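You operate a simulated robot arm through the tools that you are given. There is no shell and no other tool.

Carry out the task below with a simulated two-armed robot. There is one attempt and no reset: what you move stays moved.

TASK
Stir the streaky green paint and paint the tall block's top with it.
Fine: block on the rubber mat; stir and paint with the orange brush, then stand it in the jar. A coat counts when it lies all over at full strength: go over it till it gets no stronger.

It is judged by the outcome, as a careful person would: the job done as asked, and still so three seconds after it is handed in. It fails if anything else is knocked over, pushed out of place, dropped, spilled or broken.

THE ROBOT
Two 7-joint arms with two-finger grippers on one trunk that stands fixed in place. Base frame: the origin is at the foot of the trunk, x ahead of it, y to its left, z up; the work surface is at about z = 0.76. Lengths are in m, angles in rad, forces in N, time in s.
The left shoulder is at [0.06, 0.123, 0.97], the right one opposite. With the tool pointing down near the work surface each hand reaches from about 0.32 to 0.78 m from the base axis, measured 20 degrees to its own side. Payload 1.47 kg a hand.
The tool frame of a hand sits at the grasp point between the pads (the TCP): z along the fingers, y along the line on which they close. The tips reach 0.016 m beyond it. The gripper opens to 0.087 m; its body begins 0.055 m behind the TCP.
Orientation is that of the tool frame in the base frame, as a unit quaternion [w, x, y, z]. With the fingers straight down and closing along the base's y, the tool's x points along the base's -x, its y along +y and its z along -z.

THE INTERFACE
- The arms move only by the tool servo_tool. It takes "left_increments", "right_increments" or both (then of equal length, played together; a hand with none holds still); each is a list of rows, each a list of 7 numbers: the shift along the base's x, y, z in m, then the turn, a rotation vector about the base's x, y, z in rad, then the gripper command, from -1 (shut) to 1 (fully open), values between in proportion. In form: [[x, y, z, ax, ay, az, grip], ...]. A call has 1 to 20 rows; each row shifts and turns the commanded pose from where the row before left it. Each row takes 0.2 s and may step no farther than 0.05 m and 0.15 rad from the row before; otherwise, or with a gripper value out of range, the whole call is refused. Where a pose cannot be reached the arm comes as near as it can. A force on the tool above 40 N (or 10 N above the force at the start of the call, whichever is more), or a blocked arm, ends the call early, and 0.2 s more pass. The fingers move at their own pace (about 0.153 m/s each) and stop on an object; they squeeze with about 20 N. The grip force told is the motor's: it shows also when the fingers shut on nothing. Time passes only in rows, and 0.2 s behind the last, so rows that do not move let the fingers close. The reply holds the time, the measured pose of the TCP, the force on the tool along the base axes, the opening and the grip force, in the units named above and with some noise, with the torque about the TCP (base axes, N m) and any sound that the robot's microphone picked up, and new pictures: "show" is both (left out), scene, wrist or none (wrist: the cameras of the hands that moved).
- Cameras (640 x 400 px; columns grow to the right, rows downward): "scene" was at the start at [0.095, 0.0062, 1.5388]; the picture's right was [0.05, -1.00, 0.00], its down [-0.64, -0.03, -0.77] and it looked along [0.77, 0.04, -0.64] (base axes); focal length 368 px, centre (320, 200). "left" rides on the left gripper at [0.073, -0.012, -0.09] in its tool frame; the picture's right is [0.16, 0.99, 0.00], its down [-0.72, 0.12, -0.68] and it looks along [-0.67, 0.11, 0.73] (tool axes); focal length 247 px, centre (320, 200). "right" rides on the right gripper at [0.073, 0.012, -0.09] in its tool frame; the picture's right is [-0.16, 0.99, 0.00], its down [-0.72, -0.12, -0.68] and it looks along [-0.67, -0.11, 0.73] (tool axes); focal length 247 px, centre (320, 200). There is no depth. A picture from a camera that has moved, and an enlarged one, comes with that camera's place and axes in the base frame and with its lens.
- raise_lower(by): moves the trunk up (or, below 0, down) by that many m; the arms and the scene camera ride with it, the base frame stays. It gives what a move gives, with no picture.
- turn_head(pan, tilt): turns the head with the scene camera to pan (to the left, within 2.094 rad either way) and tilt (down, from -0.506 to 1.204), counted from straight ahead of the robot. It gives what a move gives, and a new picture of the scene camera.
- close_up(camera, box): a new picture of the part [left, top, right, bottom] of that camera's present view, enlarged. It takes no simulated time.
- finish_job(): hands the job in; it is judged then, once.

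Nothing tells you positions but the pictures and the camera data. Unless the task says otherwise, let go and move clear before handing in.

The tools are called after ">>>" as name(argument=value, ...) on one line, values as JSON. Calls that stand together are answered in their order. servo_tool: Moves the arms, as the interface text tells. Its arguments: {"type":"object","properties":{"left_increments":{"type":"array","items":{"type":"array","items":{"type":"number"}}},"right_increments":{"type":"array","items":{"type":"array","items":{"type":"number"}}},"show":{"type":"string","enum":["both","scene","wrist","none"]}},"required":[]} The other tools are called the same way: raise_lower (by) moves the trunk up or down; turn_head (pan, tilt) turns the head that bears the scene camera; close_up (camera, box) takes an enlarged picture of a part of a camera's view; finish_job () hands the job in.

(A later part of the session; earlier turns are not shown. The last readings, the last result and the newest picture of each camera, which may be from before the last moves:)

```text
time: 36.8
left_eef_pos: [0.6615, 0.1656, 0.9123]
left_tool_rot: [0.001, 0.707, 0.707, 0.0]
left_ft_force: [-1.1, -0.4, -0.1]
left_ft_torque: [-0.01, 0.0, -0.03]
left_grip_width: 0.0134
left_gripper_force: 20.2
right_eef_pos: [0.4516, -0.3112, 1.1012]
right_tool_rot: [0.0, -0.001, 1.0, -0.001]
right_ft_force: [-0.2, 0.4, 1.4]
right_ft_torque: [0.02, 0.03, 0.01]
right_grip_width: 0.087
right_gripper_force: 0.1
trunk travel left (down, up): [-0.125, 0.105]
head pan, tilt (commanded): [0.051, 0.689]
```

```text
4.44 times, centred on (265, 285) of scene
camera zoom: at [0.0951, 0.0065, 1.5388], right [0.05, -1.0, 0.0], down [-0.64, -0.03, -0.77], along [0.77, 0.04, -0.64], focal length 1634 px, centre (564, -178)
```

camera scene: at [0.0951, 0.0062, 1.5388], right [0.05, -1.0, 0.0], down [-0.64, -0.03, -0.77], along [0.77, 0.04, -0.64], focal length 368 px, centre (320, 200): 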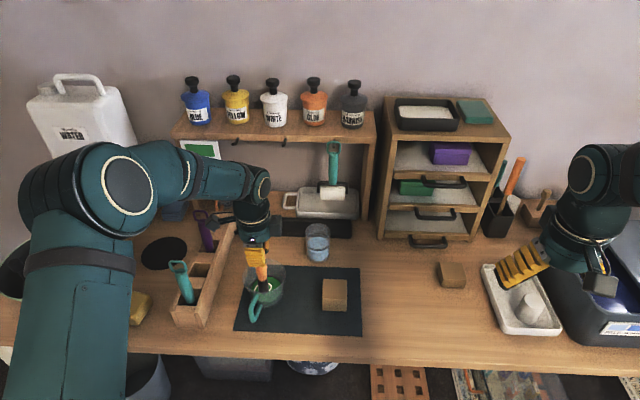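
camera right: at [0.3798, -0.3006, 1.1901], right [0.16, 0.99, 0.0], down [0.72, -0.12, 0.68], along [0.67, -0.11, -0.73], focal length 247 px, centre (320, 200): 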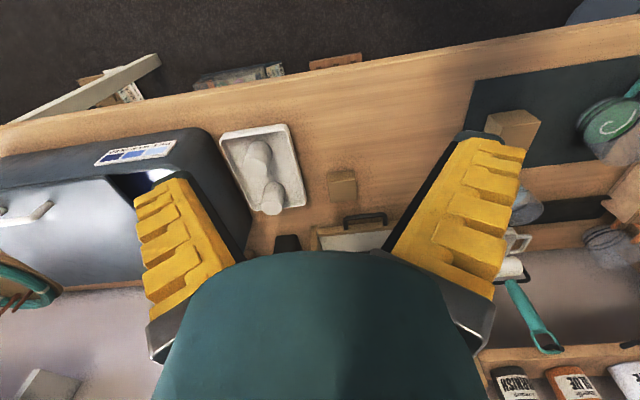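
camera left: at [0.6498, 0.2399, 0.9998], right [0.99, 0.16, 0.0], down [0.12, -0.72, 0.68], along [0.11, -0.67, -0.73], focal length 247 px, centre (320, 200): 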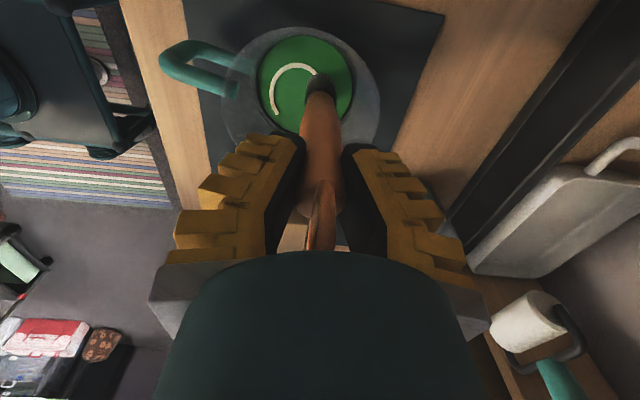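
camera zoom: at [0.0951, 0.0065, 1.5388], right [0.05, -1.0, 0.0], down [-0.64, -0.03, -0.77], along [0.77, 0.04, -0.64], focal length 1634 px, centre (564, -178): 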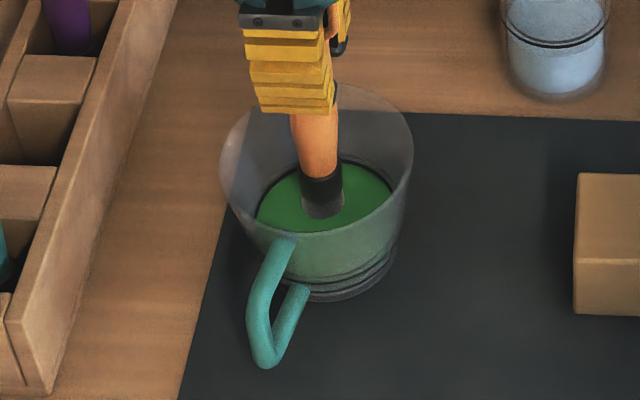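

The streak is gone and the paint is uniform green. I'll stir one more turn for good measure, then lift out slowly at the centre and pause over the cup so that it can drip.

>>> servo_tool(left_increments=[[-0.00967, 0.01331, 0, 0, 0, 0, -1], [-0.01566, -0.00508, 0, 0, 0, 0, -1], [0, -0.01646, 0, 0, 0, 0, -1], [0.01566, -0.00508, 0, 0, 0, 0, -1], [0.00967, 0.01331, 0, 0, 0, 0, -1], [-0.013, 0, 0, 0, 0, 0, -1], [0, 0, 0.005, 0, 0, 0, -1], [0, 0, 0.01, 0, 0, 0, -1], [0, 0, 0.02, 0, 0, 0, -1], [0, 0, 0, 0, 0, 0, -1], [0, 0, 0, 0, 0, 0, -1], [0, 0, 0, 0, 0, 0, -1]], show="both")

>>> close_up(camera="left", box=[240, 20, 400, 140])

>>> close_up(camera="scene", box=[230, 220, 300, 330])

```text
time: 39.4
left_eef_pos: [0.6498, 0.1672, 0.9436]
left_tool_rot: [0.0, 0.707, 0.707, 0.0]
left_ft_force: [-0.9, -0.1, 0.0]
left_ft_torque: [-0.02, 0.0, 0.01]
left_grip_width: 0.0132
left_gripper_force: 20.1
right_eef_pos: [0.4526, -0.3117, 1.1006]
right_tool_rot: [0.0, 0.0, 1.0, 0.0]
right_ft_force: [-0.5, -0.2, -0.9]
right_ft_torque: [-0.02, 0.0, 0.01]
right_grip_width: 0.0871
right_gripper_force: 0.1
trunk travel left (down, up): [-0.125, 0.105]
head pan, tilt (commanded): [0.051, 0.689]
camera scene: at [0.0951, 0.0062, 1.5388], right [0.05, -1.0, 0.0], down [-0.64, -0.03, -0.77], along [0.77, 0.04, -0.64], focal length 368 px, centre (320, 200)
camera left: at [0.6375, 0.2398, 1.0335], right [0.99, 0.16, 0.0], down [0.12, -0.72, 0.68], along [0.11, -0.67, -0.73], focal length 247 px, centre (320, 200)
```

scene: 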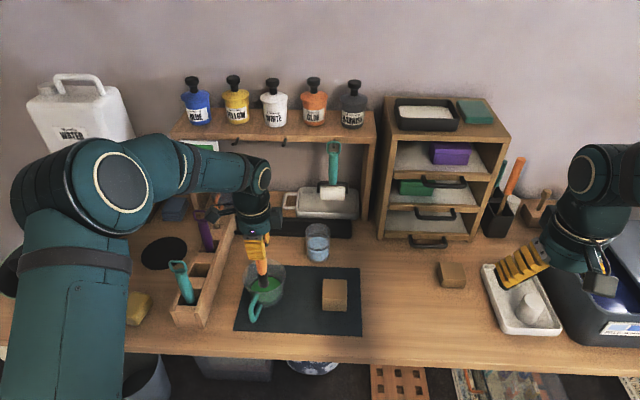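
left: 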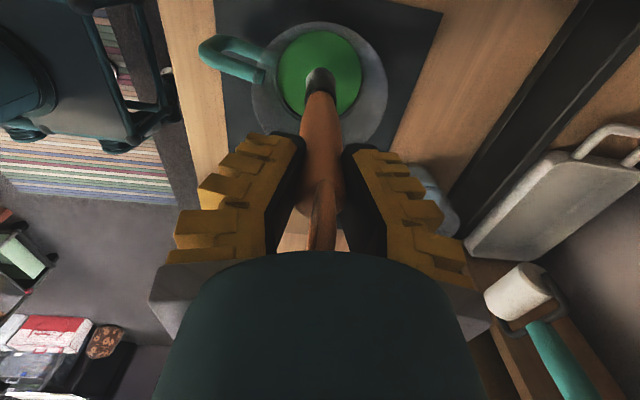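

```text
3.33 times, centred on (320, 80) of left
camera zoom: at [0.6375, 0.2398, 1.0335], right [0.99, 0.16, 0.0], down [0.12, -0.72, 0.68], along [0.11, -0.67, -0.73], focal length 823 px, centre (320, 600)
```

zoom: 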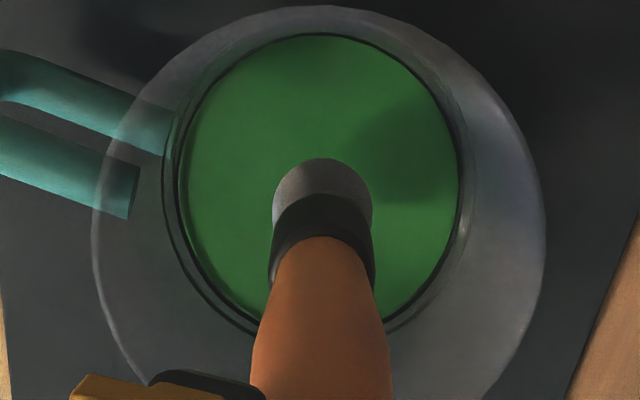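

```text
3.64 times, centred on (265, 275) of scene
camera zoom: at [0.0951, 0.0062, 1.5388], right [0.05, -1.0, 0.0], down [-0.64, -0.03, -0.77], along [0.77, 0.04, -0.64], focal length 1337 px, centre (520, -73)
```

zoom: 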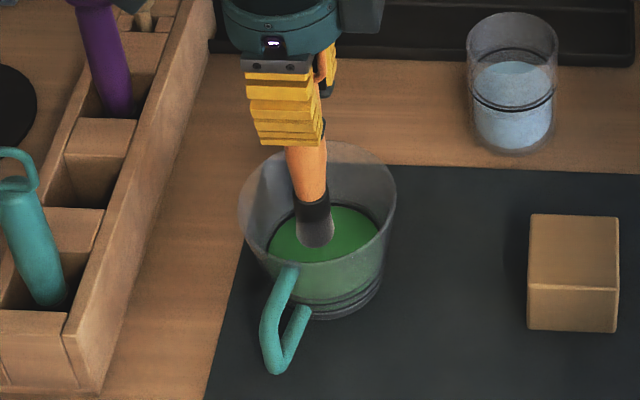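

The paint is smooth. The bristles still look grey, so I'll judge the loading by the marks they leave. I'll raise the brush clear of the rim and carry it over the block.

>>> servo_tool(left_increments=[[0, 0, 0.03, 0, 0, 0, -1], [0, 0, 0.035, 0, 0, 0, -1], [-0.003, -0.03, 0, 0, 0, 0, -1], [-0.003, -0.045, 0, 0, 0, 0, -1], [-0.003, -0.045, 0, 0, 0, 0, -1], [-0.002, -0.045, 0, 0, 0, 0, -1], [0, -0.004, -0.02, 0, 0, 0, -1], [0, 0, -0.02, 0, 0, 0, -1], [0, 0, 0, 0, 0, 0, -1]], show="both")

>>> close_up(camera="left", box=[240, 20, 400, 140])

>>> close_up(camera="scene", box=[280, 220, 370, 330])

```text
time: 41.4
left_eef_pos: [0.6371, -0.0013, 0.9685]
left_tool_rot: [0.001, 0.707, 0.707, 0.0]
left_ft_force: [0.1, 0.3, -0.5]
left_ft_torque: [-0.01, 0.01, -0.01]
left_grip_width: 0.0132
left_gripper_force: 19.9
right_eef_pos: [0.4525, -0.3103, 1.1]
right_tool_rot: [-0.001, 0.0, 1.0, 0.0]
right_ft_force: [0.1, -0.5, 0.1]
right_ft_torque: [-0.05, 0.0, 0.02]
right_grip_width: 0.0869
right_gripper_force: 0.0
trunk travel left (down, up): [-0.125, 0.105]
head pan, tilt (commanded): [0.051, 0.689]
camera scene: at [0.0948, 0.0064, 1.5388], right [0.05, -1.0, 0.0], down [-0.64, -0.03, -0.77], along [0.77, 0.04, -0.64], focal length 368 px, centre (320, 200)
camera left: at [0.6259, 0.0715, 1.058], right [0.99, 0.16, 0.0], down [0.12, -0.72, 0.68], along [0.11, -0.67, -0.73], focal length 247 px, centre (320, 200)
```

scene: 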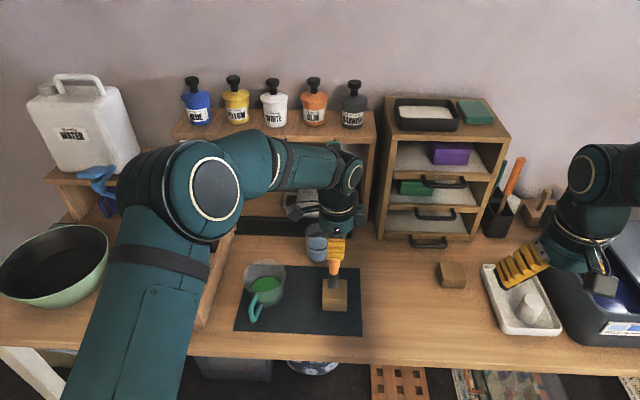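
left: 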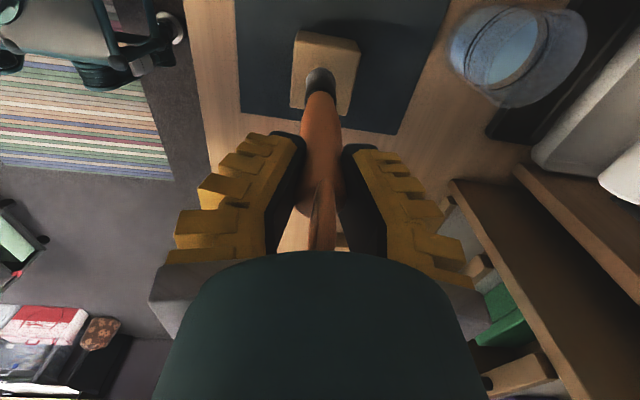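

```text
3.33 times, centred on (320, 80) of left
camera zoom: at [0.6259, 0.0715, 1.058], right [0.99, 0.16, 0.0], down [0.12, -0.72, 0.68], along [0.11, -0.67, -0.73], focal length 823 px, centre (320, 600)
```

zoom: 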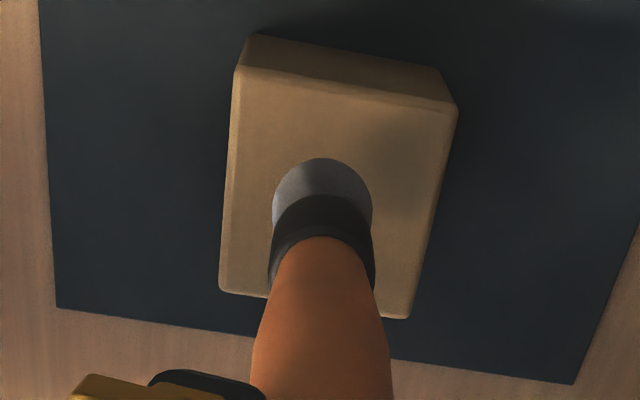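

```text
3.64 times, centred on (325, 275) of scene
camera zoom: at [0.0948, 0.0064, 1.5388], right [0.05, -1.0, 0.0], down [-0.64, -0.03, -0.77], along [0.77, 0.04, -0.64], focal length 1337 px, centre (302, -73)
```

zoom: 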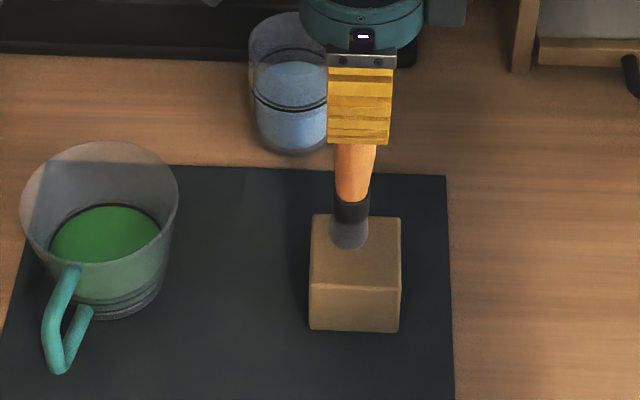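

The brush is over the block, with its tip near z = 0.832. I'll move to the block's centre and lower gently until I feel contact.

>>> servo_tool(left_increments=[[0.0024, -0.005, -0.008, 0, 0, 0, -1], [0, 0, -0.006, 0, 0, 0, -1], [0, 0, -0.002, 0, 0, 0, -1], [0, 0, 0, 0, 0, 0, -1]], show="none")

>>> close_up(camera="scene", box=[280, 220, 370, 330])

>>> close_up(camera="left", box=[240, 20, 400, 140])

```text
time: 42.4
left_eef_pos: [0.6398, -0.0061, 0.9547]
left_tool_rot: [0.0, 0.707, 0.707, 0.001]
left_ft_force: [-0.9, -0.1, -0.5]
left_ft_torque: [-0.02, 0.03, -0.01]
left_grip_width: 0.0133
left_gripper_force: 20.4
right_eef_pos: [0.4523, -0.3122, 1.1006]
right_tool_rot: [0.0, -0.001, 1.0, 0.0]
right_ft_force: [0.2, 0.7, 0.6]
right_ft_torque: [-0.01, 0.03, -0.02]
right_grip_width: 0.0871
right_gripper_force: 0.1
trunk travel left (down, up): [-0.125, 0.105]
head pan, tilt (commanded): [0.051, 0.689]
```

```text
3.64 times, centred on (325, 275) of scene
camera zoom: at [0.0951, 0.0062, 1.5388], right [0.05, -1.0, 0.0], down [-0.64, -0.03, -0.77], along [0.77, 0.04, -0.64], focal length 1337 px, centre (302, -73)
```

zoom: 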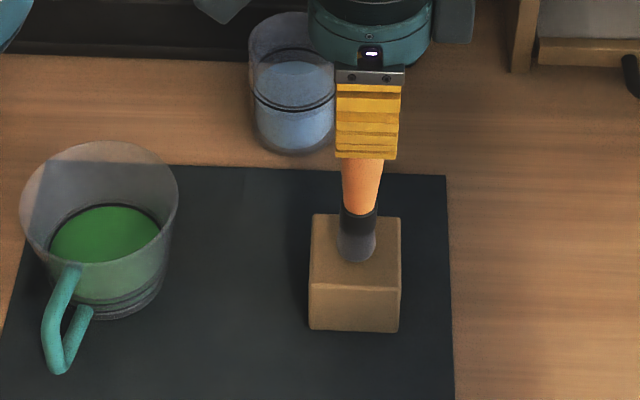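

```text
3.33 times, centred on (320, 80) of left
camera zoom: at [0.6277, 0.0664, 1.0437], right [0.99, 0.16, 0.0], down [0.12, -0.72, 0.68], along [0.11, -0.67, -0.73], focal length 823 px, centre (320, 600)
```

zoom: 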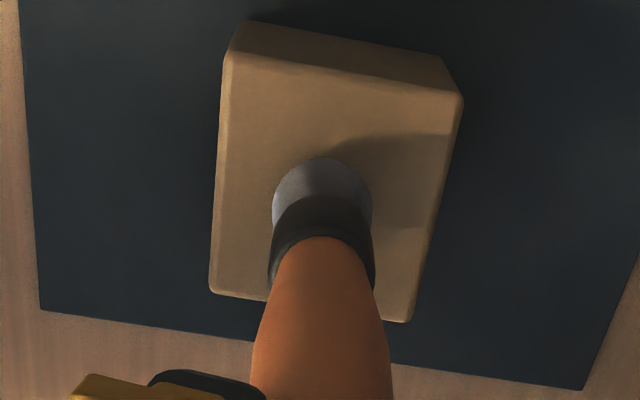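

>>> servo_tool(left_increments=[[0, 0, -0.002, 0, 0, 0, -1], [0, 0, -0.0015, 0, 0, 0, -1], [0, 0, 0, 0, 0, 0, -1]], show="none")

```text
time: 43.2
left_eef_pos: [0.6404, -0.0061, 0.9517]
left_tool_rot: [0.001, 0.707, 0.707, 0.0]
left_ft_force: [-0.5, 0.0, -0.5]
left_ft_torque: [0.0, 0.02, 0.01]
left_grip_width: 0.0132
left_gripper_force: 20.0
right_eef_pos: [0.4516, -0.3114, 1.0995]
right_tool_rot: [0.001, 0.001, 1.0, 0.0]
right_ft_force: [0.0, 0.6, -0.7]
right_ft_torque: [-0.04, 0.0, 0.03]
right_grip_width: 0.087
right_gripper_force: 0.0
trunk travel left (down, up): [-0.125, 0.105]
head pan, tilt (commanded): [0.051, 0.689]
```

>>> servo_tool(left_increments=[[0, 0, -0.002, 0, 0, 0, -1], [0, 0, 0, 0, 0, 0, -1]], show="none")

>>> close_up(camera="left", box=[240, 20, 400, 140])

```text
time: 43.8
left_eef_pos: [0.6399, -0.0056, 0.9499]
left_tool_rot: [0.001, 0.707, 0.708, 0.0]
left_ft_force: [0.5, -0.7, 2.9]
left_ft_torque: [-0.06, 0.02, 0.03]
left_grip_width: 0.0135
left_gripper_force: 19.6
right_eef_pos: [0.4527, -0.3115, 1.101]
right_tool_rot: [-0.001, 0.0, 1.0, 0.0]
right_ft_force: [0.1, -0.1, 0.6]
right_ft_torque: [0.01, 0.01, 0.02]
right_grip_width: 0.0871
right_gripper_force: 0.1
trunk travel left (down, up): [-0.125, 0.105]
head pan, tilt (commanded): [0.051, 0.689]
```

```text
3.33 times, centred on (320, 80) of left
camera zoom: at [0.6283, 0.0665, 1.0391], right [0.99, 0.16, 0.0], down [0.12, -0.72, 0.68], along [0.11, -0.67, -0.73], focal length 823 px, centre (320, 600)
```

zoom: 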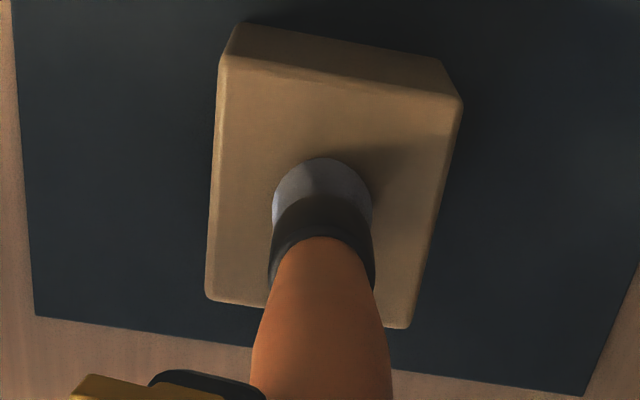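

Contact, at about 3 N with TCP z = 0.950. I'll make a test stroke along x and see whether it leaves paint.

>>> servo_tool(left_increments=[[-0.008, 0, 0, 0, 0, 0, -1], [-0.008, 0, 0, 0, 0, 0, -1], [-0.007, 0, 0, 0, 0, 0, -1], [0.008, 0, 0, 0, 0, 0, -1], [0.008, 0, 0, 0, 0, 0, -1], [0.008, 0, 0, 0, 0, 0, -1], [0.008, 0, 0, 0, 0, 0, -1], [0.008, 0, 0, 0, 0, 0, -1], [0.007, 0, 0, 0, 0, 0, -1]], show="none")

>>> close_up(camera="left", box=[240, 20, 400, 140])

>>> close_up(camera="scene", box=[280, 220, 370, 330])

```text
time: 45.8
left_eef_pos: [0.6638, -0.0067, 0.9493]
left_tool_rot: [0.0, 0.707, 0.707, 0.0]
left_ft_force: [0.1, 0.8, -0.3]
left_ft_torque: [-0.03, 0.02, 0.0]
left_grip_width: 0.0135
left_gripper_force: 20.0
right_eef_pos: [0.4522, -0.312, 1.1018]
right_tool_rot: [0.0, -0.001, 1.0, 0.0]
right_ft_force: [1.1, 1.2, -0.1]
right_ft_torque: [0.01, -0.01, 0.03]
right_grip_width: 0.0872
right_gripper_force: 0.0
trunk travel left (down, up): [-0.125, 0.105]
head pan, tilt (commanded): [0.051, 0.689]
```

```text
3.33 times, centred on (320, 80) of left
camera zoom: at [0.6519, 0.0664, 1.039], right [0.99, 0.16, 0.0], down [0.12, -0.72, 0.68], along [0.11, -0.67, -0.73], focal length 823 px, centre (320, 600)
```

zoom: 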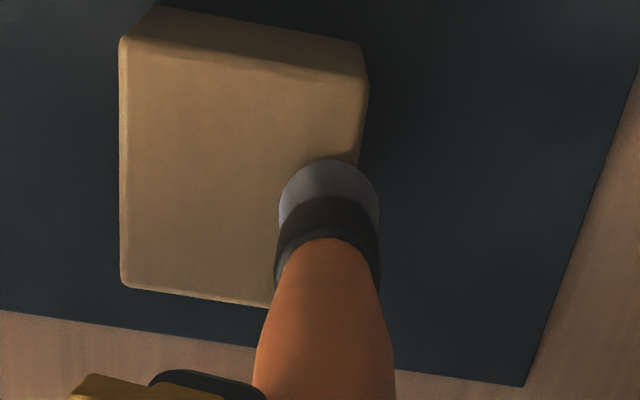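

```text
3.64 times, centred on (325, 275) of scene
camera zoom: at [0.0951, 0.0062, 1.5388], right [0.05, -1.0, 0.0], down [-0.64, -0.03, -0.77], along [0.77, 0.04, -0.64], focal length 1337 px, centre (302, -73)
```

zoom: 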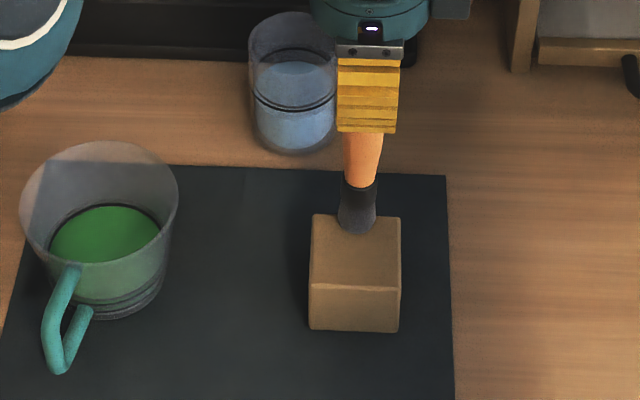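

There's no green on the block yet, and the contact force faded during the stroke. I'll go back to the centre, press a little more and stroke again to see whether paint comes off.

>>> servo_tool(left_increments=[[-0.008, 0, 0, 0, 0, 0, -1], [-0.008, 0, 0, 0, 0, 0, -1], [-0.008, 0, -0.001, 0, 0, 0, -1], [0, 0, -0.001, 0, 0, 0, -1], [0, 0, 0, 0, 0, 0, -1]], show="none")

>>> close_up(camera="scene", box=[305, 235, 365, 310])

>>> close_up(camera="left", box=[260, 20, 380, 120])

```text
time: 47.0
left_eef_pos: [0.6395, -0.0062, 0.9493]
left_tool_rot: [0.001, 0.707, 0.707, 0.0]
left_ft_force: [0.5, 1.8, 10.4]
left_ft_torque: [0.09, -0.03, -0.03]
left_grip_width: 0.0142
left_gripper_force: 20.3
right_eef_pos: [0.4518, -0.311, 1.1008]
right_tool_rot: [0.0, 0.0, 1.0, 0.0]
right_ft_force: [0.0, -0.4, 0.5]
right_ft_torque: [-0.01, -0.02, 0.0]
right_grip_width: 0.087
right_gripper_force: 0.0
trunk travel left (down, up): [-0.125, 0.105]
head pan, tilt (commanded): [0.051, 0.689]
```

```text
5.33 times, centred on (335, 272) of scene
camera zoom: at [0.0941, 0.0063, 1.5389], right [0.05, -1.0, 0.0], down [-0.63, -0.03, -0.77], along [0.77, 0.04, -0.64], focal length 1960 px, centre (240, -187)
```

zoom: 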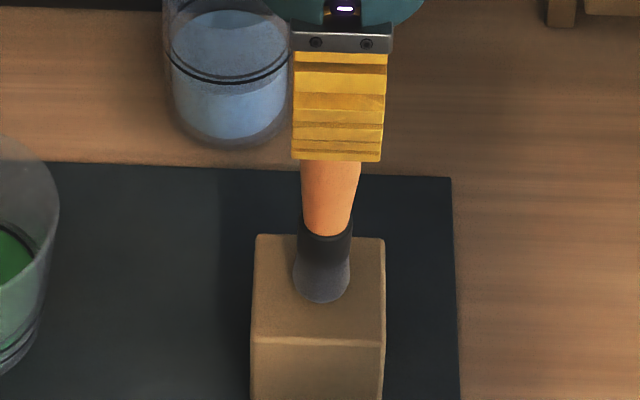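

```text
4.00 times, centred on (320, 70) of left
camera zoom: at [0.6282, 0.0655, 1.0381], right [0.99, 0.16, 0.0], down [0.11, -0.72, 0.68], along [0.11, -0.67, -0.73], focal length 988 px, centre (320, 720)
```

zoom: 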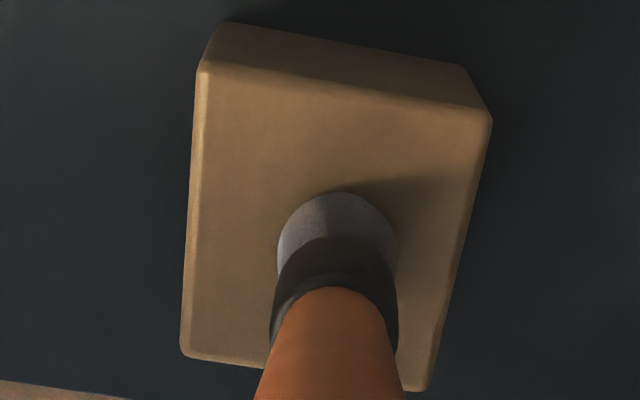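

The brush is pressing at 10 N but leaves no green, so it isn't loaded. I'll lift off and dip again, deeper this time.

>>> servo_tool(left_increments=[[0, 0, 0.01, 0, 0, 0, -1], [0, 0, 0.03, 0, 0, 0, -1], [0, 0, 0.03, 0, 0, 0, -1], [0.002, 0.04, 0, 0, 0, 0, -1], [0.002, 0.045, 0, 0, 0, 0, -1], [0.002, 0.045, 0, 0, 0, 0, -1], [0.002, 0.043, 0, 0, 0, 0, -1], [0, 0, -0.03, 0, 0, 0, -1], [0, 0, -0.03, 0, 0, 0, -1], [0, 0, 0, 0, 0, 0, -1]], show="both")

>>> close_up(camera="left", box=[240, 20, 400, 140])

>>> close_up(camera="scene", box=[230, 220, 370, 330])

```text
time: 49.2
left_eef_pos: [0.646, 0.1678, 0.9571]
left_tool_rot: [0.0, 0.707, 0.708, 0.0]
left_ft_force: [-0.1, 0.5, 0.2]
left_ft_torque: [0.01, 0.02, -0.01]
left_grip_width: 0.0145
left_gripper_force: 20.2
right_eef_pos: [0.451, -0.3105, 1.1014]
right_tool_rot: [0.0, 0.0, 1.0, -0.001]
right_ft_force: [0.2, -0.1, -0.7]
right_ft_torque: [-0.02, 0.03, -0.01]
right_grip_width: 0.087
right_gripper_force: 0.2
trunk travel left (down, up): [-0.125, 0.105]
head pan, tilt (commanded): [0.051, 0.689]
camera scene: at [0.0949, 0.0059, 1.5388], right [0.05, -1.0, 0.0], down [-0.64, -0.03, -0.77], along [0.77, 0.04, -0.64], focal length 368 px, centre (320, 200)
camera left: at [0.6346, 0.2398, 1.0463], right [0.99, 0.16, 0.0], down [0.12, -0.72, 0.68], along [0.11, -0.67, -0.73], focal length 247 px, centre (320, 200)
```

scene: 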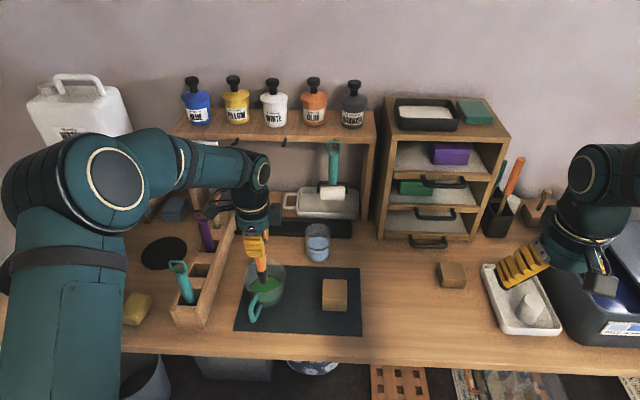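
left: 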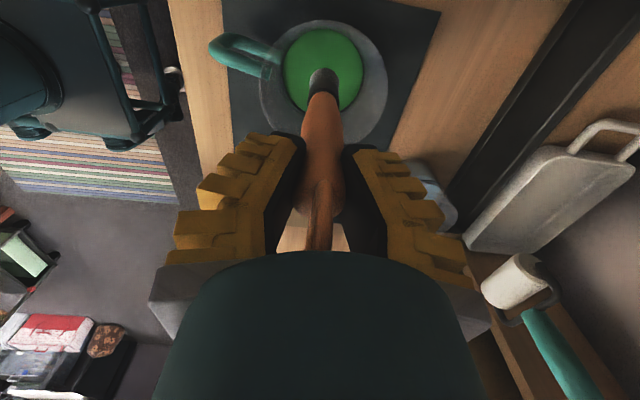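

```text
3.33 times, centred on (320, 80) of left
camera zoom: at [0.6346, 0.2398, 1.0463], right [0.99, 0.16, 0.0], down [0.12, -0.72, 0.68], along [0.11, -0.67, -0.73], focal length 823 px, centre (320, 600)
```

zoom: 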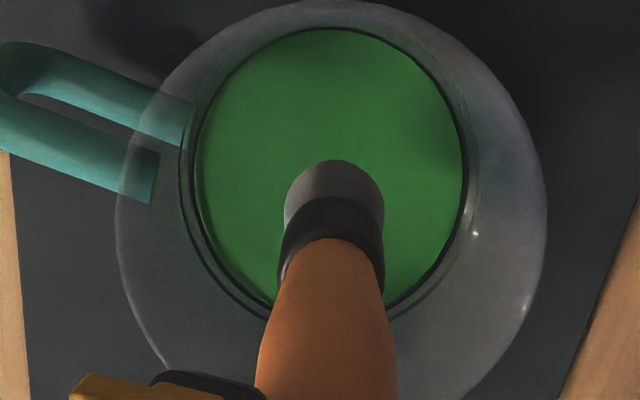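

```text
3.64 times, centred on (300, 275) of scene
camera zoom: at [0.0949, 0.0059, 1.5388], right [0.05, -1.0, 0.0], down [-0.64, -0.03, -0.77], along [0.77, 0.04, -0.64], focal length 1337 px, centre (393, -73)
```

zoom: 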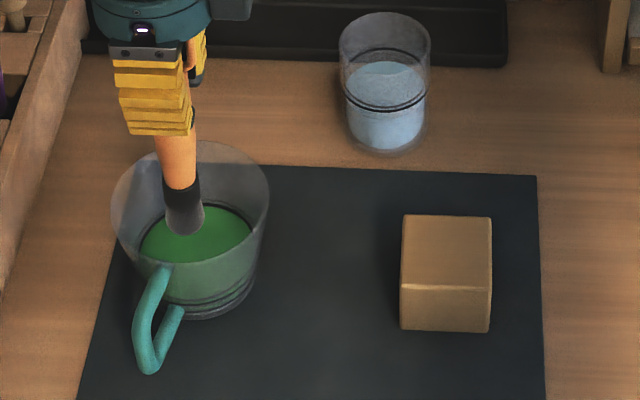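

The brush has tilted about 3 mm in the grip but is otherwise fine, and the cup hasn't moved. I'll dip deeper, feeling for the bottom, and hold it there.

>>> servo_tool(left_increments=[[0, 0, -0.03, 0, 0, 0, -1], [0, 0, -0.017, 0, 0, 0, -1], [0, 0, -0.003, 0, 0, 0, -1], [0, 0, -0.002, 0, 0, 0, -1], [0, 0, 0, 0, 0, 0, -1]], show="none")

>>> close_up(camera="left", box=[240, 20, 400, 140])

>>> close_up(camera="scene", box=[230, 240, 300, 330])

```text
time: 50.4
left_eef_pos: [0.648, 0.1645, 0.9063]
left_tool_rot: [-0.001, 0.707, 0.707, -0.001]
left_ft_force: [0.0, 0.4, -0.1]
left_ft_torque: [-0.01, 0.03, 0.0]
left_grip_width: 0.014
left_gripper_force: 20.0
right_eef_pos: [0.4524, -0.31, 1.1]
right_tool_rot: [0.001, 0.0, 1.0, 0.0]
right_ft_force: [0.1, -0.4, -0.3]
right_ft_torque: [0.0, 0.02, 0.02]
right_grip_width: 0.0867
right_gripper_force: 0.1
trunk travel left (down, up): [-0.125, 0.105]
head pan, tilt (commanded): [0.051, 0.689]
```

```text
3.33 times, centred on (320, 80) of left
camera zoom: at [0.6362, 0.2381, 0.9954], right [0.99, 0.16, 0.0], down [0.12, -0.72, 0.68], along [0.11, -0.67, -0.73], focal length 823 px, centre (320, 600)
```

zoom: 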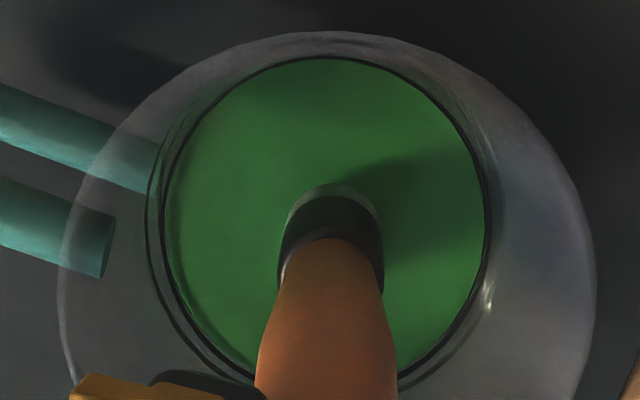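

```text
4.44 times, centred on (265, 285) of scene
camera zoom: at [0.0951, 0.0062, 1.5388], right [0.05, -1.0, 0.0], down [-0.64, -0.03, -0.77], along [0.77, 0.04, -0.64], focal length 1634 px, centre (564, -178)
```

zoom: 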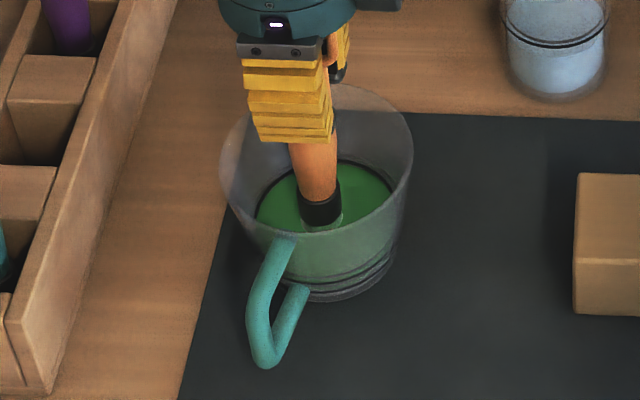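

The bristles are nearly all under. I'll hold, stir lightly, lift out and look at their colour.

>>> servo_tool(left_increments=[[0, 0, -0.001, 0, 0, 0, -1], [0, 0, 0, 0, 0, 0, -1], [0, 0, 0, 0, 0, 0, -1], [0.006, 0, 0, 0, 0, 0, -1], [-0.012, 0, 0, 0, 0, 0, -1], [0.006, 0, 0, 0, 0, 0, -1], [0, 0, 0, 0, 0, 0, -1], [0, 0, 0, 0, 0, 0, -1], [0, 0, 0.015, 0, 0, 0, -1], [0, 0, 0.02, 0, 0, 0, -1], [0, 0, 0.02, 0, 0, 0, -1], [0, 0, 0, 0, 0, 0, -1]], show="none")

>>> close_up(camera="left", box=[240, 20, 400, 140])

>>> close_up(camera="scene", box=[230, 220, 300, 330])

```text
time: 53.0
left_eef_pos: [0.6477, 0.1661, 0.9599]
left_tool_rot: [0.0, 0.708, 0.707, 0.0]
left_ft_force: [0.1, -0.3, 0.0]
left_ft_torque: [0.01, 0.04, 0.0]
left_grip_width: 0.0135
left_gripper_force: 20.1
right_eef_pos: [0.4528, -0.3116, 1.0997]
right_tool_rot: [0.001, 0.0, 1.0, 0.0]
right_ft_force: [0.0, -0.5, -0.2]
right_ft_torque: [0.0, -0.03, 0.01]
right_grip_width: 0.087
right_gripper_force: 0.1
trunk travel left (down, up): [-0.125, 0.105]
head pan, tilt (commanded): [0.051, 0.689]
```

```text
3.33 times, centred on (320, 80) of left
camera zoom: at [0.636, 0.2387, 1.0496], right [0.99, 0.16, 0.0], down [0.12, -0.72, 0.68], along [0.11, -0.67, -0.73], focal length 823 px, centre (320, 600)
```

zoom: 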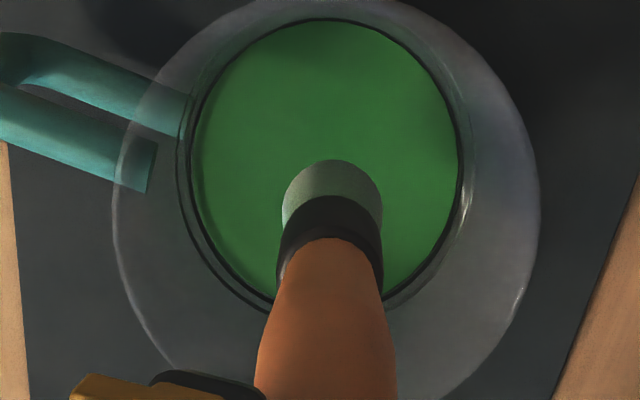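

```text
3.64 times, centred on (265, 275) of scene
camera zoom: at [0.0954, 0.0063, 1.5387], right [0.05, -1.0, 0.0], down [-0.64, -0.03, -0.77], along [0.77, 0.04, -0.64], focal length 1337 px, centre (520, -73)
```

zoom: 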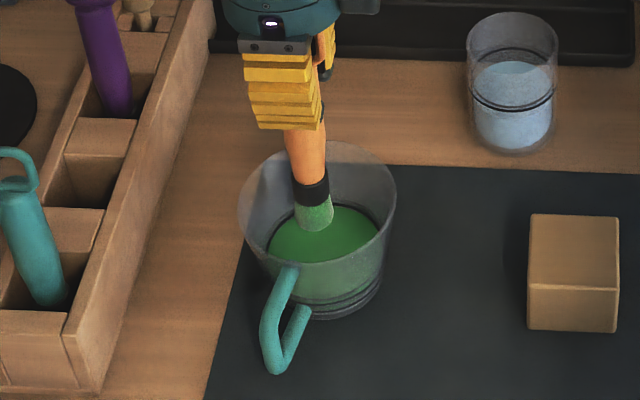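

The bristles now show a green tint, so depth and time in the paint matter. I'll dip again a bit deeper and hold longer to load fully.

>>> servo_tool(left_increments=[[0, 0, -0.03, 0, 0, 0, -1], [0, 0, -0.02, 0, 0, 0, -1], [0, 0, -0.005, 0, 0, 0, -1], [0, 0, -0.002, 0, 0, 0, -1], [0, 0, 0, 0, 0, 0, -1], [0, 0, 0, 0, 0, 0, -1], [0, 0, 0, 0, 0, 0, -1], [0, 0, 0, 0, 0, 0, -1], [0, 0, 0, 0, 0, 0, -1], [0, 0, 0, 0, 0, 0, -1]], show="none")

>>> servo_tool(left_increments=[[0, 0, 0.01, 0, 0, 0, -1], [0, 0, 0.015, 0, 0, 0, -1], [0, 0, 0.03, 0, 0, 0, -1], [0, 0, 0, 0, 0, 0, -1], [0, 0, 0, 0, 0, 0, -1]], show="none")

>>> close_up(camera="left", box=[240, 20, 400, 140])

>>> close_up(camera="scene", box=[230, 220, 300, 330])

```text
time: 55.2
left_eef_pos: [0.6472, 0.1666, 0.9043]
left_tool_rot: [-0.001, 0.707, 0.707, 0.0]
left_ft_force: [0.5, 0.5, 6.1]
left_ft_torque: [-0.04, -0.03, -0.04]
left_grip_width: 0.0142
left_gripper_force: 19.7
right_eef_pos: [0.4507, -0.3115, 1.1013]
right_tool_rot: [0.0, 0.0, 1.0, 0.001]
right_ft_force: [0.5, 0.0, 0.1]
right_ft_torque: [-0.01, 0.03, -0.04]
right_grip_width: 0.087
right_gripper_force: 0.1
trunk travel left (down, up): [-0.125, 0.105]
head pan, tilt (commanded): [0.051, 0.689]
```

```text
time: 56.4
left_eef_pos: [0.6491, 0.1641, 0.9595]
left_tool_rot: [0.0, 0.707, 0.707, 0.0]
left_ft_force: [-0.1, 0.8, 0.7]
left_ft_torque: [0.02, 0.0, 0.01]
left_grip_width: 0.0138
left_gripper_force: 20.1
right_eef_pos: [0.452, -0.3111, 1.1001]
right_tool_rot: [0.0, 0.0, 1.0, -0.001]
right_ft_force: [-0.4, 0.1, 0.4]
right_ft_torque: [-0.01, -0.02, 0.0]
right_grip_width: 0.0871
right_gripper_force: 0.1
trunk travel left (down, up): [-0.125, 0.105]
head pan, tilt (commanded): [0.051, 0.689]
```

```text
3.33 times, centred on (320, 80) of left
camera zoom: at [0.6365, 0.2364, 1.0483], right [0.99, 0.16, 0.0], down [0.12, -0.72, 0.68], along [0.11, -0.67, -0.73], focal length 823 px, centre (320, 600)
```

zoom: 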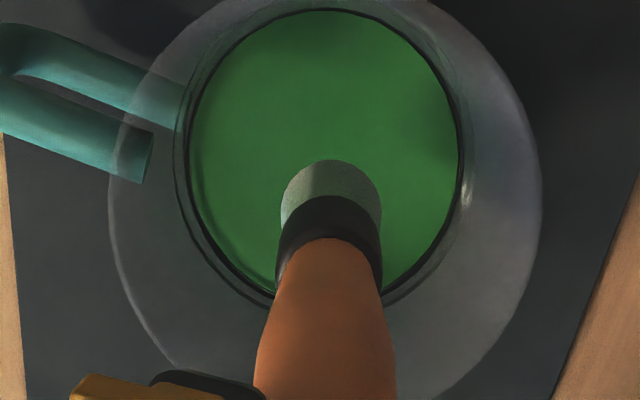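

```text
3.64 times, centred on (265, 275) of scene
camera zoom: at [0.0946, 0.0061, 1.5388], right [0.05, -1.0, 0.0], down [-0.64, -0.03, -0.77], along [0.77, 0.04, -0.64], focal length 1337 px, centre (520, -73)
```

zoom: 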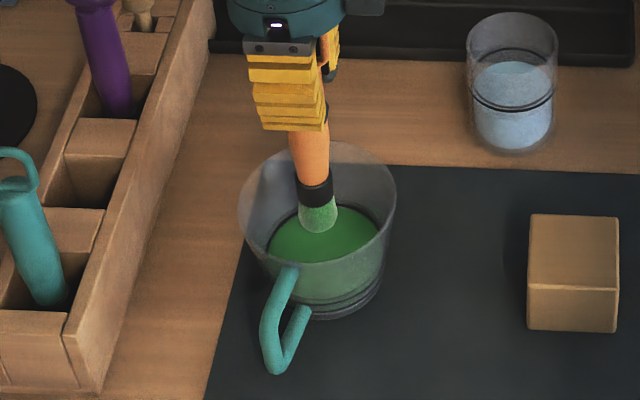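

The bristles hold green paint now. I'll carry the brush back over the block and touch down at its centre.

>>> servo_tool(left_increments=[[0, 0, 0.02, 0, 0, 0, -1], [0, 0, 0.025, 0, 0, 0, -1], [0, 0, 0, 0, 0, 0, -1], [-0.003, -0.04, 0, 0, 0, 0, -1], [-0.003, -0.045, 0, 0, 0, 0, -1], [-0.003, -0.045, 0, 0, 0, 0, -1], [-0.003, -0.0406, 0, 0, 0, 0, -1], [0, 0, -0.025, 0, 0, 0, -1], [0, 0, -0.022, 0, 0, 0, -1], [0, 0, -0.004, 0, 0, 0, -1], [0, 0, 0, 0, 0, 0, -1]], show="none")

>>> close_up(camera="left", box=[240, 20, 400, 140])

>>> close_up(camera="scene", box=[280, 220, 370, 330])

```text
time: 58.8
left_eef_pos: [0.6354, -0.0051, 0.9513]
left_tool_rot: [0.0, 0.707, 0.707, 0.0]
left_ft_force: [-1.4, -0.4, -0.5]
left_ft_torque: [0.0, 0.0, 0.02]
left_grip_width: 0.0139
left_gripper_force: 19.8
right_eef_pos: [0.4526, -0.311, 1.1008]
right_tool_rot: [0.0, 0.0, 1.0, 0.0]
right_ft_force: [-0.4, -0.1, 0.0]
right_ft_torque: [-0.01, -0.04, 0.0]
right_grip_width: 0.0871
right_gripper_force: 0.0
trunk travel left (down, up): [-0.125, 0.105]
head pan, tilt (commanded): [0.051, 0.689]
```

```text
3.33 times, centred on (320, 80) of left
camera zoom: at [0.6239, 0.0673, 1.0396], right [0.99, 0.16, 0.0], down [0.12, -0.72, 0.68], along [0.11, -0.67, -0.73], focal length 823 px, centre (320, 600)
```

zoom: 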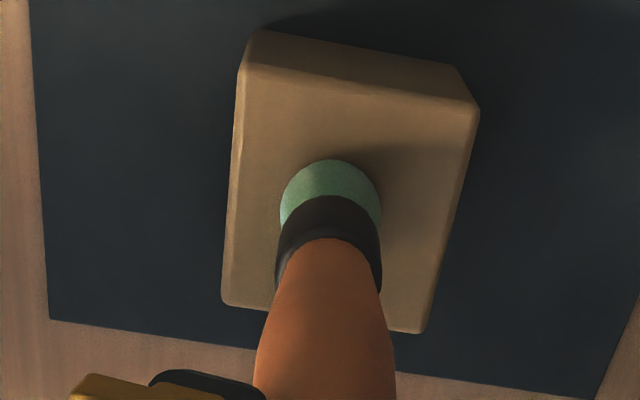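

```text
3.64 times, centred on (325, 275) of scene
camera zoom: at [0.095, 0.0061, 1.5388], right [0.05, -1.0, 0.0], down [-0.64, -0.03, -0.77], along [0.77, 0.04, -0.64], focal length 1337 px, centre (302, -73)
```

zoom: 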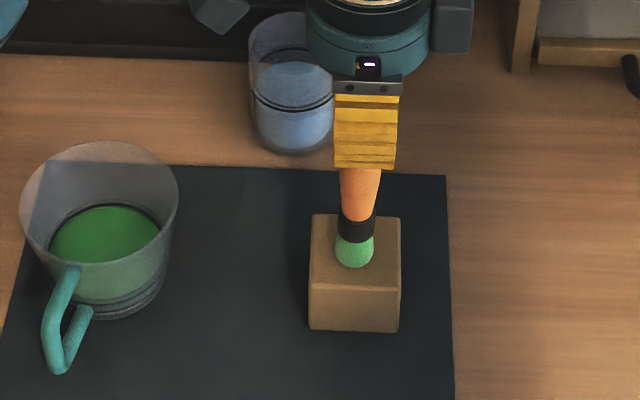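

The brush is green and centred over the block. I'll press lightly and make the first stroke along the middle.

>>> servo_tool(left_increments=[[0, 0, -0.0013, 0, 0, 0, -1], [-0.011, 0, 0, 0, 0, 0, -1], [-0.012, 0, 0, 0, 0, 0, -1], [0.0125, 0, 0, 0, 0, 0, -1], [0.0125, 0, 0, 0, 0, 0, -1], [0.0125, 0, 0, 0, 0, 0, -1], [0.0125, 0, 0, 0, 0, 0, -1]], show="none")

>>> close_up(camera="left", box=[240, 20, 400, 140])

>>> close_up(camera="scene", box=[280, 220, 370, 330])

```text
time: 60.4
left_eef_pos: [0.6627, -0.0046, 0.9502]
left_tool_rot: [0.0, 0.707, 0.707, -0.001]
left_ft_force: [-0.3, 0.3, 0.2]
left_ft_torque: [0.0, 0.02, -0.01]
left_grip_width: 0.0137
left_gripper_force: 20.1
right_eef_pos: [0.4514, -0.3114, 1.1004]
right_tool_rot: [0.0, -0.001, 1.0, 0.0]
right_ft_force: [0.5, 0.0, 0.8]
right_ft_torque: [-0.03, -0.02, -0.02]
right_grip_width: 0.0869
right_gripper_force: 0.0
trunk travel left (down, up): [-0.125, 0.105]
head pan, tilt (commanded): [0.051, 0.689]
```

```text
3.33 times, centred on (320, 80) of left
camera zoom: at [0.6513, 0.069, 1.0399], right [0.99, 0.16, 0.0], down [0.12, -0.72, 0.68], along [0.11, -0.67, -0.73], focal length 823 px, centre (320, 600)
```

zoom: 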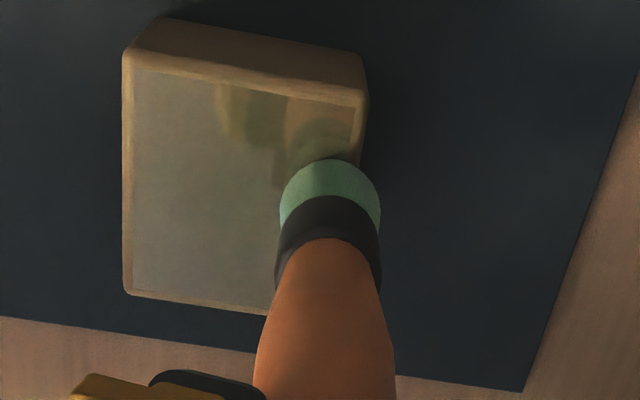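

```text
3.64 times, centred on (325, 275) of scene
camera zoom: at [0.0952, 0.0061, 1.5387], right [0.05, -1.0, 0.0], down [-0.64, -0.03, -0.77], along [0.77, 0.04, -0.64], focal length 1337 px, centre (302, -73)
```

zoom: 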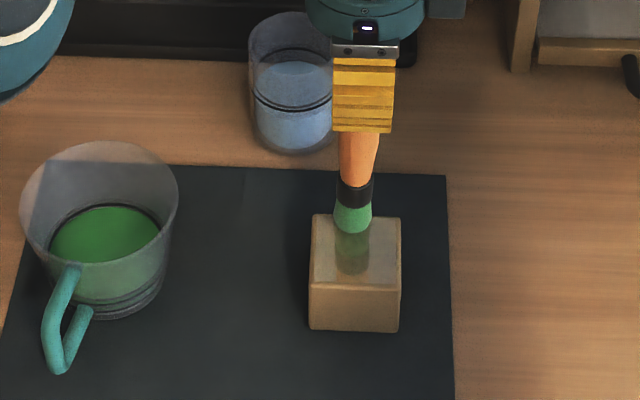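

A faint green band appeared, but only over part of the stroke, so contact was marginal. I'll press a bit more firmly and check the force.

>>> servo_tool(left_increments=[[-0.006, 0, 0, 0, 0, 0, -1], [0, 0, -0.001, 0, 0, 0, -1], [0, 0, 0, 0, 0, 0, -1]], show="none")

```text
time: 61.2
left_eef_pos: [0.6579, -0.0032, 0.9482]
left_tool_rot: [0.0, 0.707, 0.707, 0.001]
left_ft_force: [0.7, -0.5, 2.0]
left_ft_torque: [0.0, -0.03, 0.04]
left_grip_width: 0.0135
left_gripper_force: 20.1
right_eef_pos: [0.4523, -0.3113, 1.1003]
right_tool_rot: [0.001, 0.0, 1.0, 0.0]
right_ft_force: [-0.6, 0.5, 0.2]
right_ft_torque: [0.01, -0.01, -0.01]
right_grip_width: 0.0867
right_gripper_force: 0.1
trunk travel left (down, up): [-0.125, 0.105]
head pan, tilt (commanded): [0.051, 0.689]
```

>>> servo_tool(left_increments=[[0, 0, -0.0007, 0, 0, 0, -1], [-0.009, 0, 0, 0, 0, 0, -1], [-0.009, 0, 0, 0, 0, 0, -1], [-0.009, 0, 0, 0, 0, 0, -1], [-0.009, 0, 0, 0, 0, 0, -1], [-0.009, 0, 0, 0, 0, 0, -1]], show="none")

>>> close_up(camera="left", box=[240, 20, 400, 140])

>>> close_up(camera="scene", box=[280, 220, 370, 330])

```text
time: 62.6
left_eef_pos: [0.6118, -0.0042, 0.9489]
left_tool_rot: [0.0, 0.707, 0.707, 0.0]
left_ft_force: [0.2, 0.4, -1.0]
left_ft_torque: [-0.01, -0.02, -0.01]
left_grip_width: 0.0151
left_gripper_force: 20.0
right_eef_pos: [0.4523, -0.3115, 1.1005]
right_tool_rot: [-0.001, -0.001, 1.0, 0.0]
right_ft_force: [0.0, -0.5, -0.5]
right_ft_torque: [0.0, 0.01, 0.01]
right_grip_width: 0.0871
right_gripper_force: 0.0
trunk travel left (down, up): [-0.125, 0.105]
head pan, tilt (commanded): [0.051, 0.689]
```

```text
3.33 times, centred on (320, 80) of left
camera zoom: at [0.5996, 0.0689, 1.038], right [0.99, 0.16, 0.0], down [0.12, -0.72, 0.68], along [0.11, -0.67, -0.73], focal length 823 px, centre (320, 600)
```

zoom: 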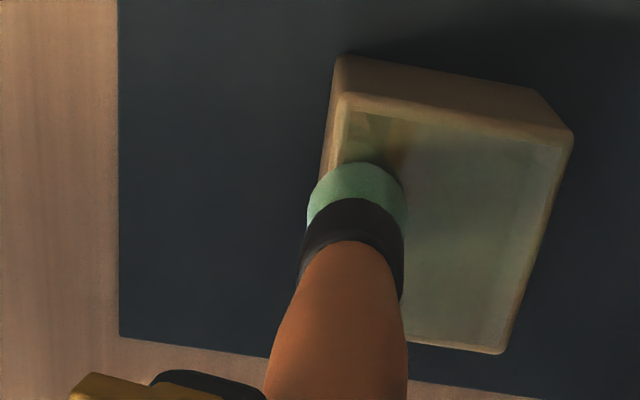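

```text
3.64 times, centred on (325, 275) of scene
camera zoom: at [0.0949, 0.0062, 1.5388], right [0.05, -1.0, 0.0], down [-0.64, -0.03, -0.77], along [0.77, 0.04, -0.64], focal length 1337 px, centre (302, -73)
```

zoom: 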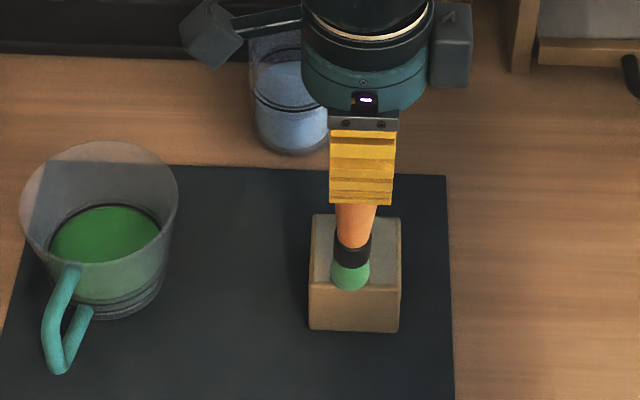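

The top is taking a faint green tint, and the brush leans a little in the grip. I'll lift off and look at the pattern before carrying on.

>>> servo_tool(left_increments=[[0, 0, 0.02, 0, 0, 0, -1], [-0.03, 0, 0.02, 0, 0, 0, -1], [-0.04, 0, 0.01, 0, 0, 0, -1], [-0.03, 0, 0, 0, 0, 0, -1], [0, 0, 0, 0, 0, 0, -1]], show="wrist")

>>> close_up(camera="scene", box=[310, 260, 370, 320])

>>> close_up(camera="left", box=[300, 20, 480, 140])

```text
time: 63.8
left_eef_pos: [0.5138, -0.0034, 0.9982]
left_tool_rot: [0.0, 0.708, 0.706, 0.0]
left_ft_force: [0.5, -0.2, -0.2]
left_ft_torque: [0.03, 0.03, 0.03]
left_grip_width: 0.0147
left_gripper_force: 20.1
right_eef_pos: [0.4524, -0.31, 1.101]
right_tool_rot: [-0.001, -0.001, 1.0, 0.0]
right_ft_force: [-0.9, -0.7, 0.0]
right_ft_torque: [0.02, -0.02, -0.01]
right_grip_width: 0.087
right_gripper_force: 0.0
trunk travel left (down, up): [-0.125, 0.105]
head pan, tilt (commanded): [0.051, 0.689]
camera left: at [0.5016, 0.0696, 1.0881], right [0.99, 0.16, 0.0], down [0.12, -0.72, 0.68], along [0.11, -0.67, -0.73], focal length 247 px, centre (320, 200)
```

left: 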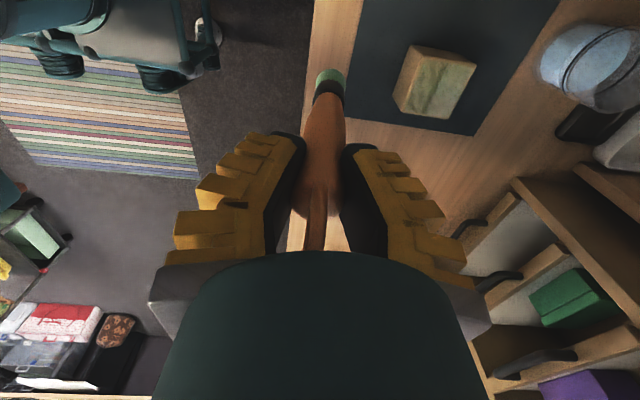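

```text
6.67 times, centred on (340, 290) of scene
camera zoom: at [0.0954, 0.0061, 1.5387], right [0.05, -1.0, 0.0], down [-0.64, -0.03, -0.77], along [0.77, 0.04, -0.64], focal length 2450 px, centre (187, -400)
```

zoom: 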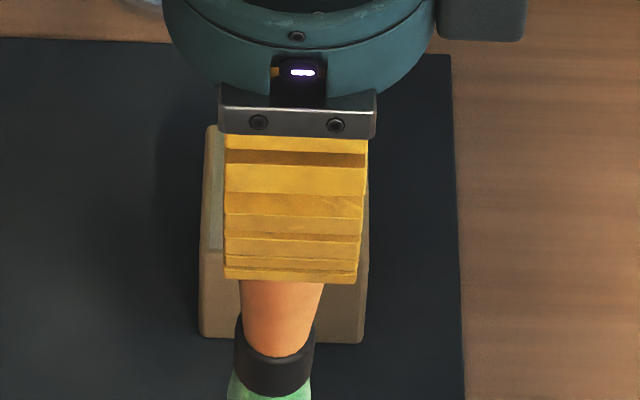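

```text
3.33 times, centred on (390, 80) of left
camera zoom: at [0.5016, 0.0696, 1.0881], right [0.99, 0.16, 0.0], down [0.12, -0.72, 0.68], along [0.11, -0.67, -0.73], focal length 823 px, centre (87, 600)
```

zoom: 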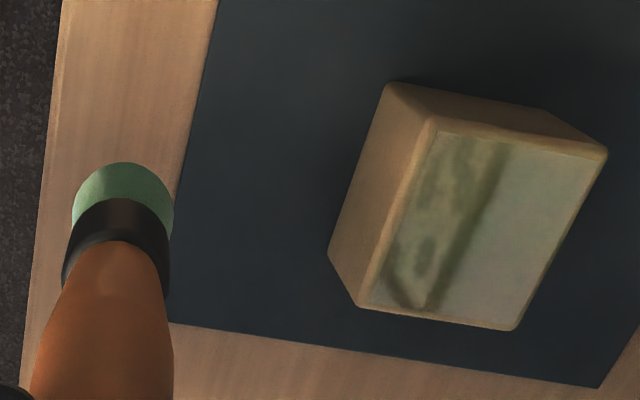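

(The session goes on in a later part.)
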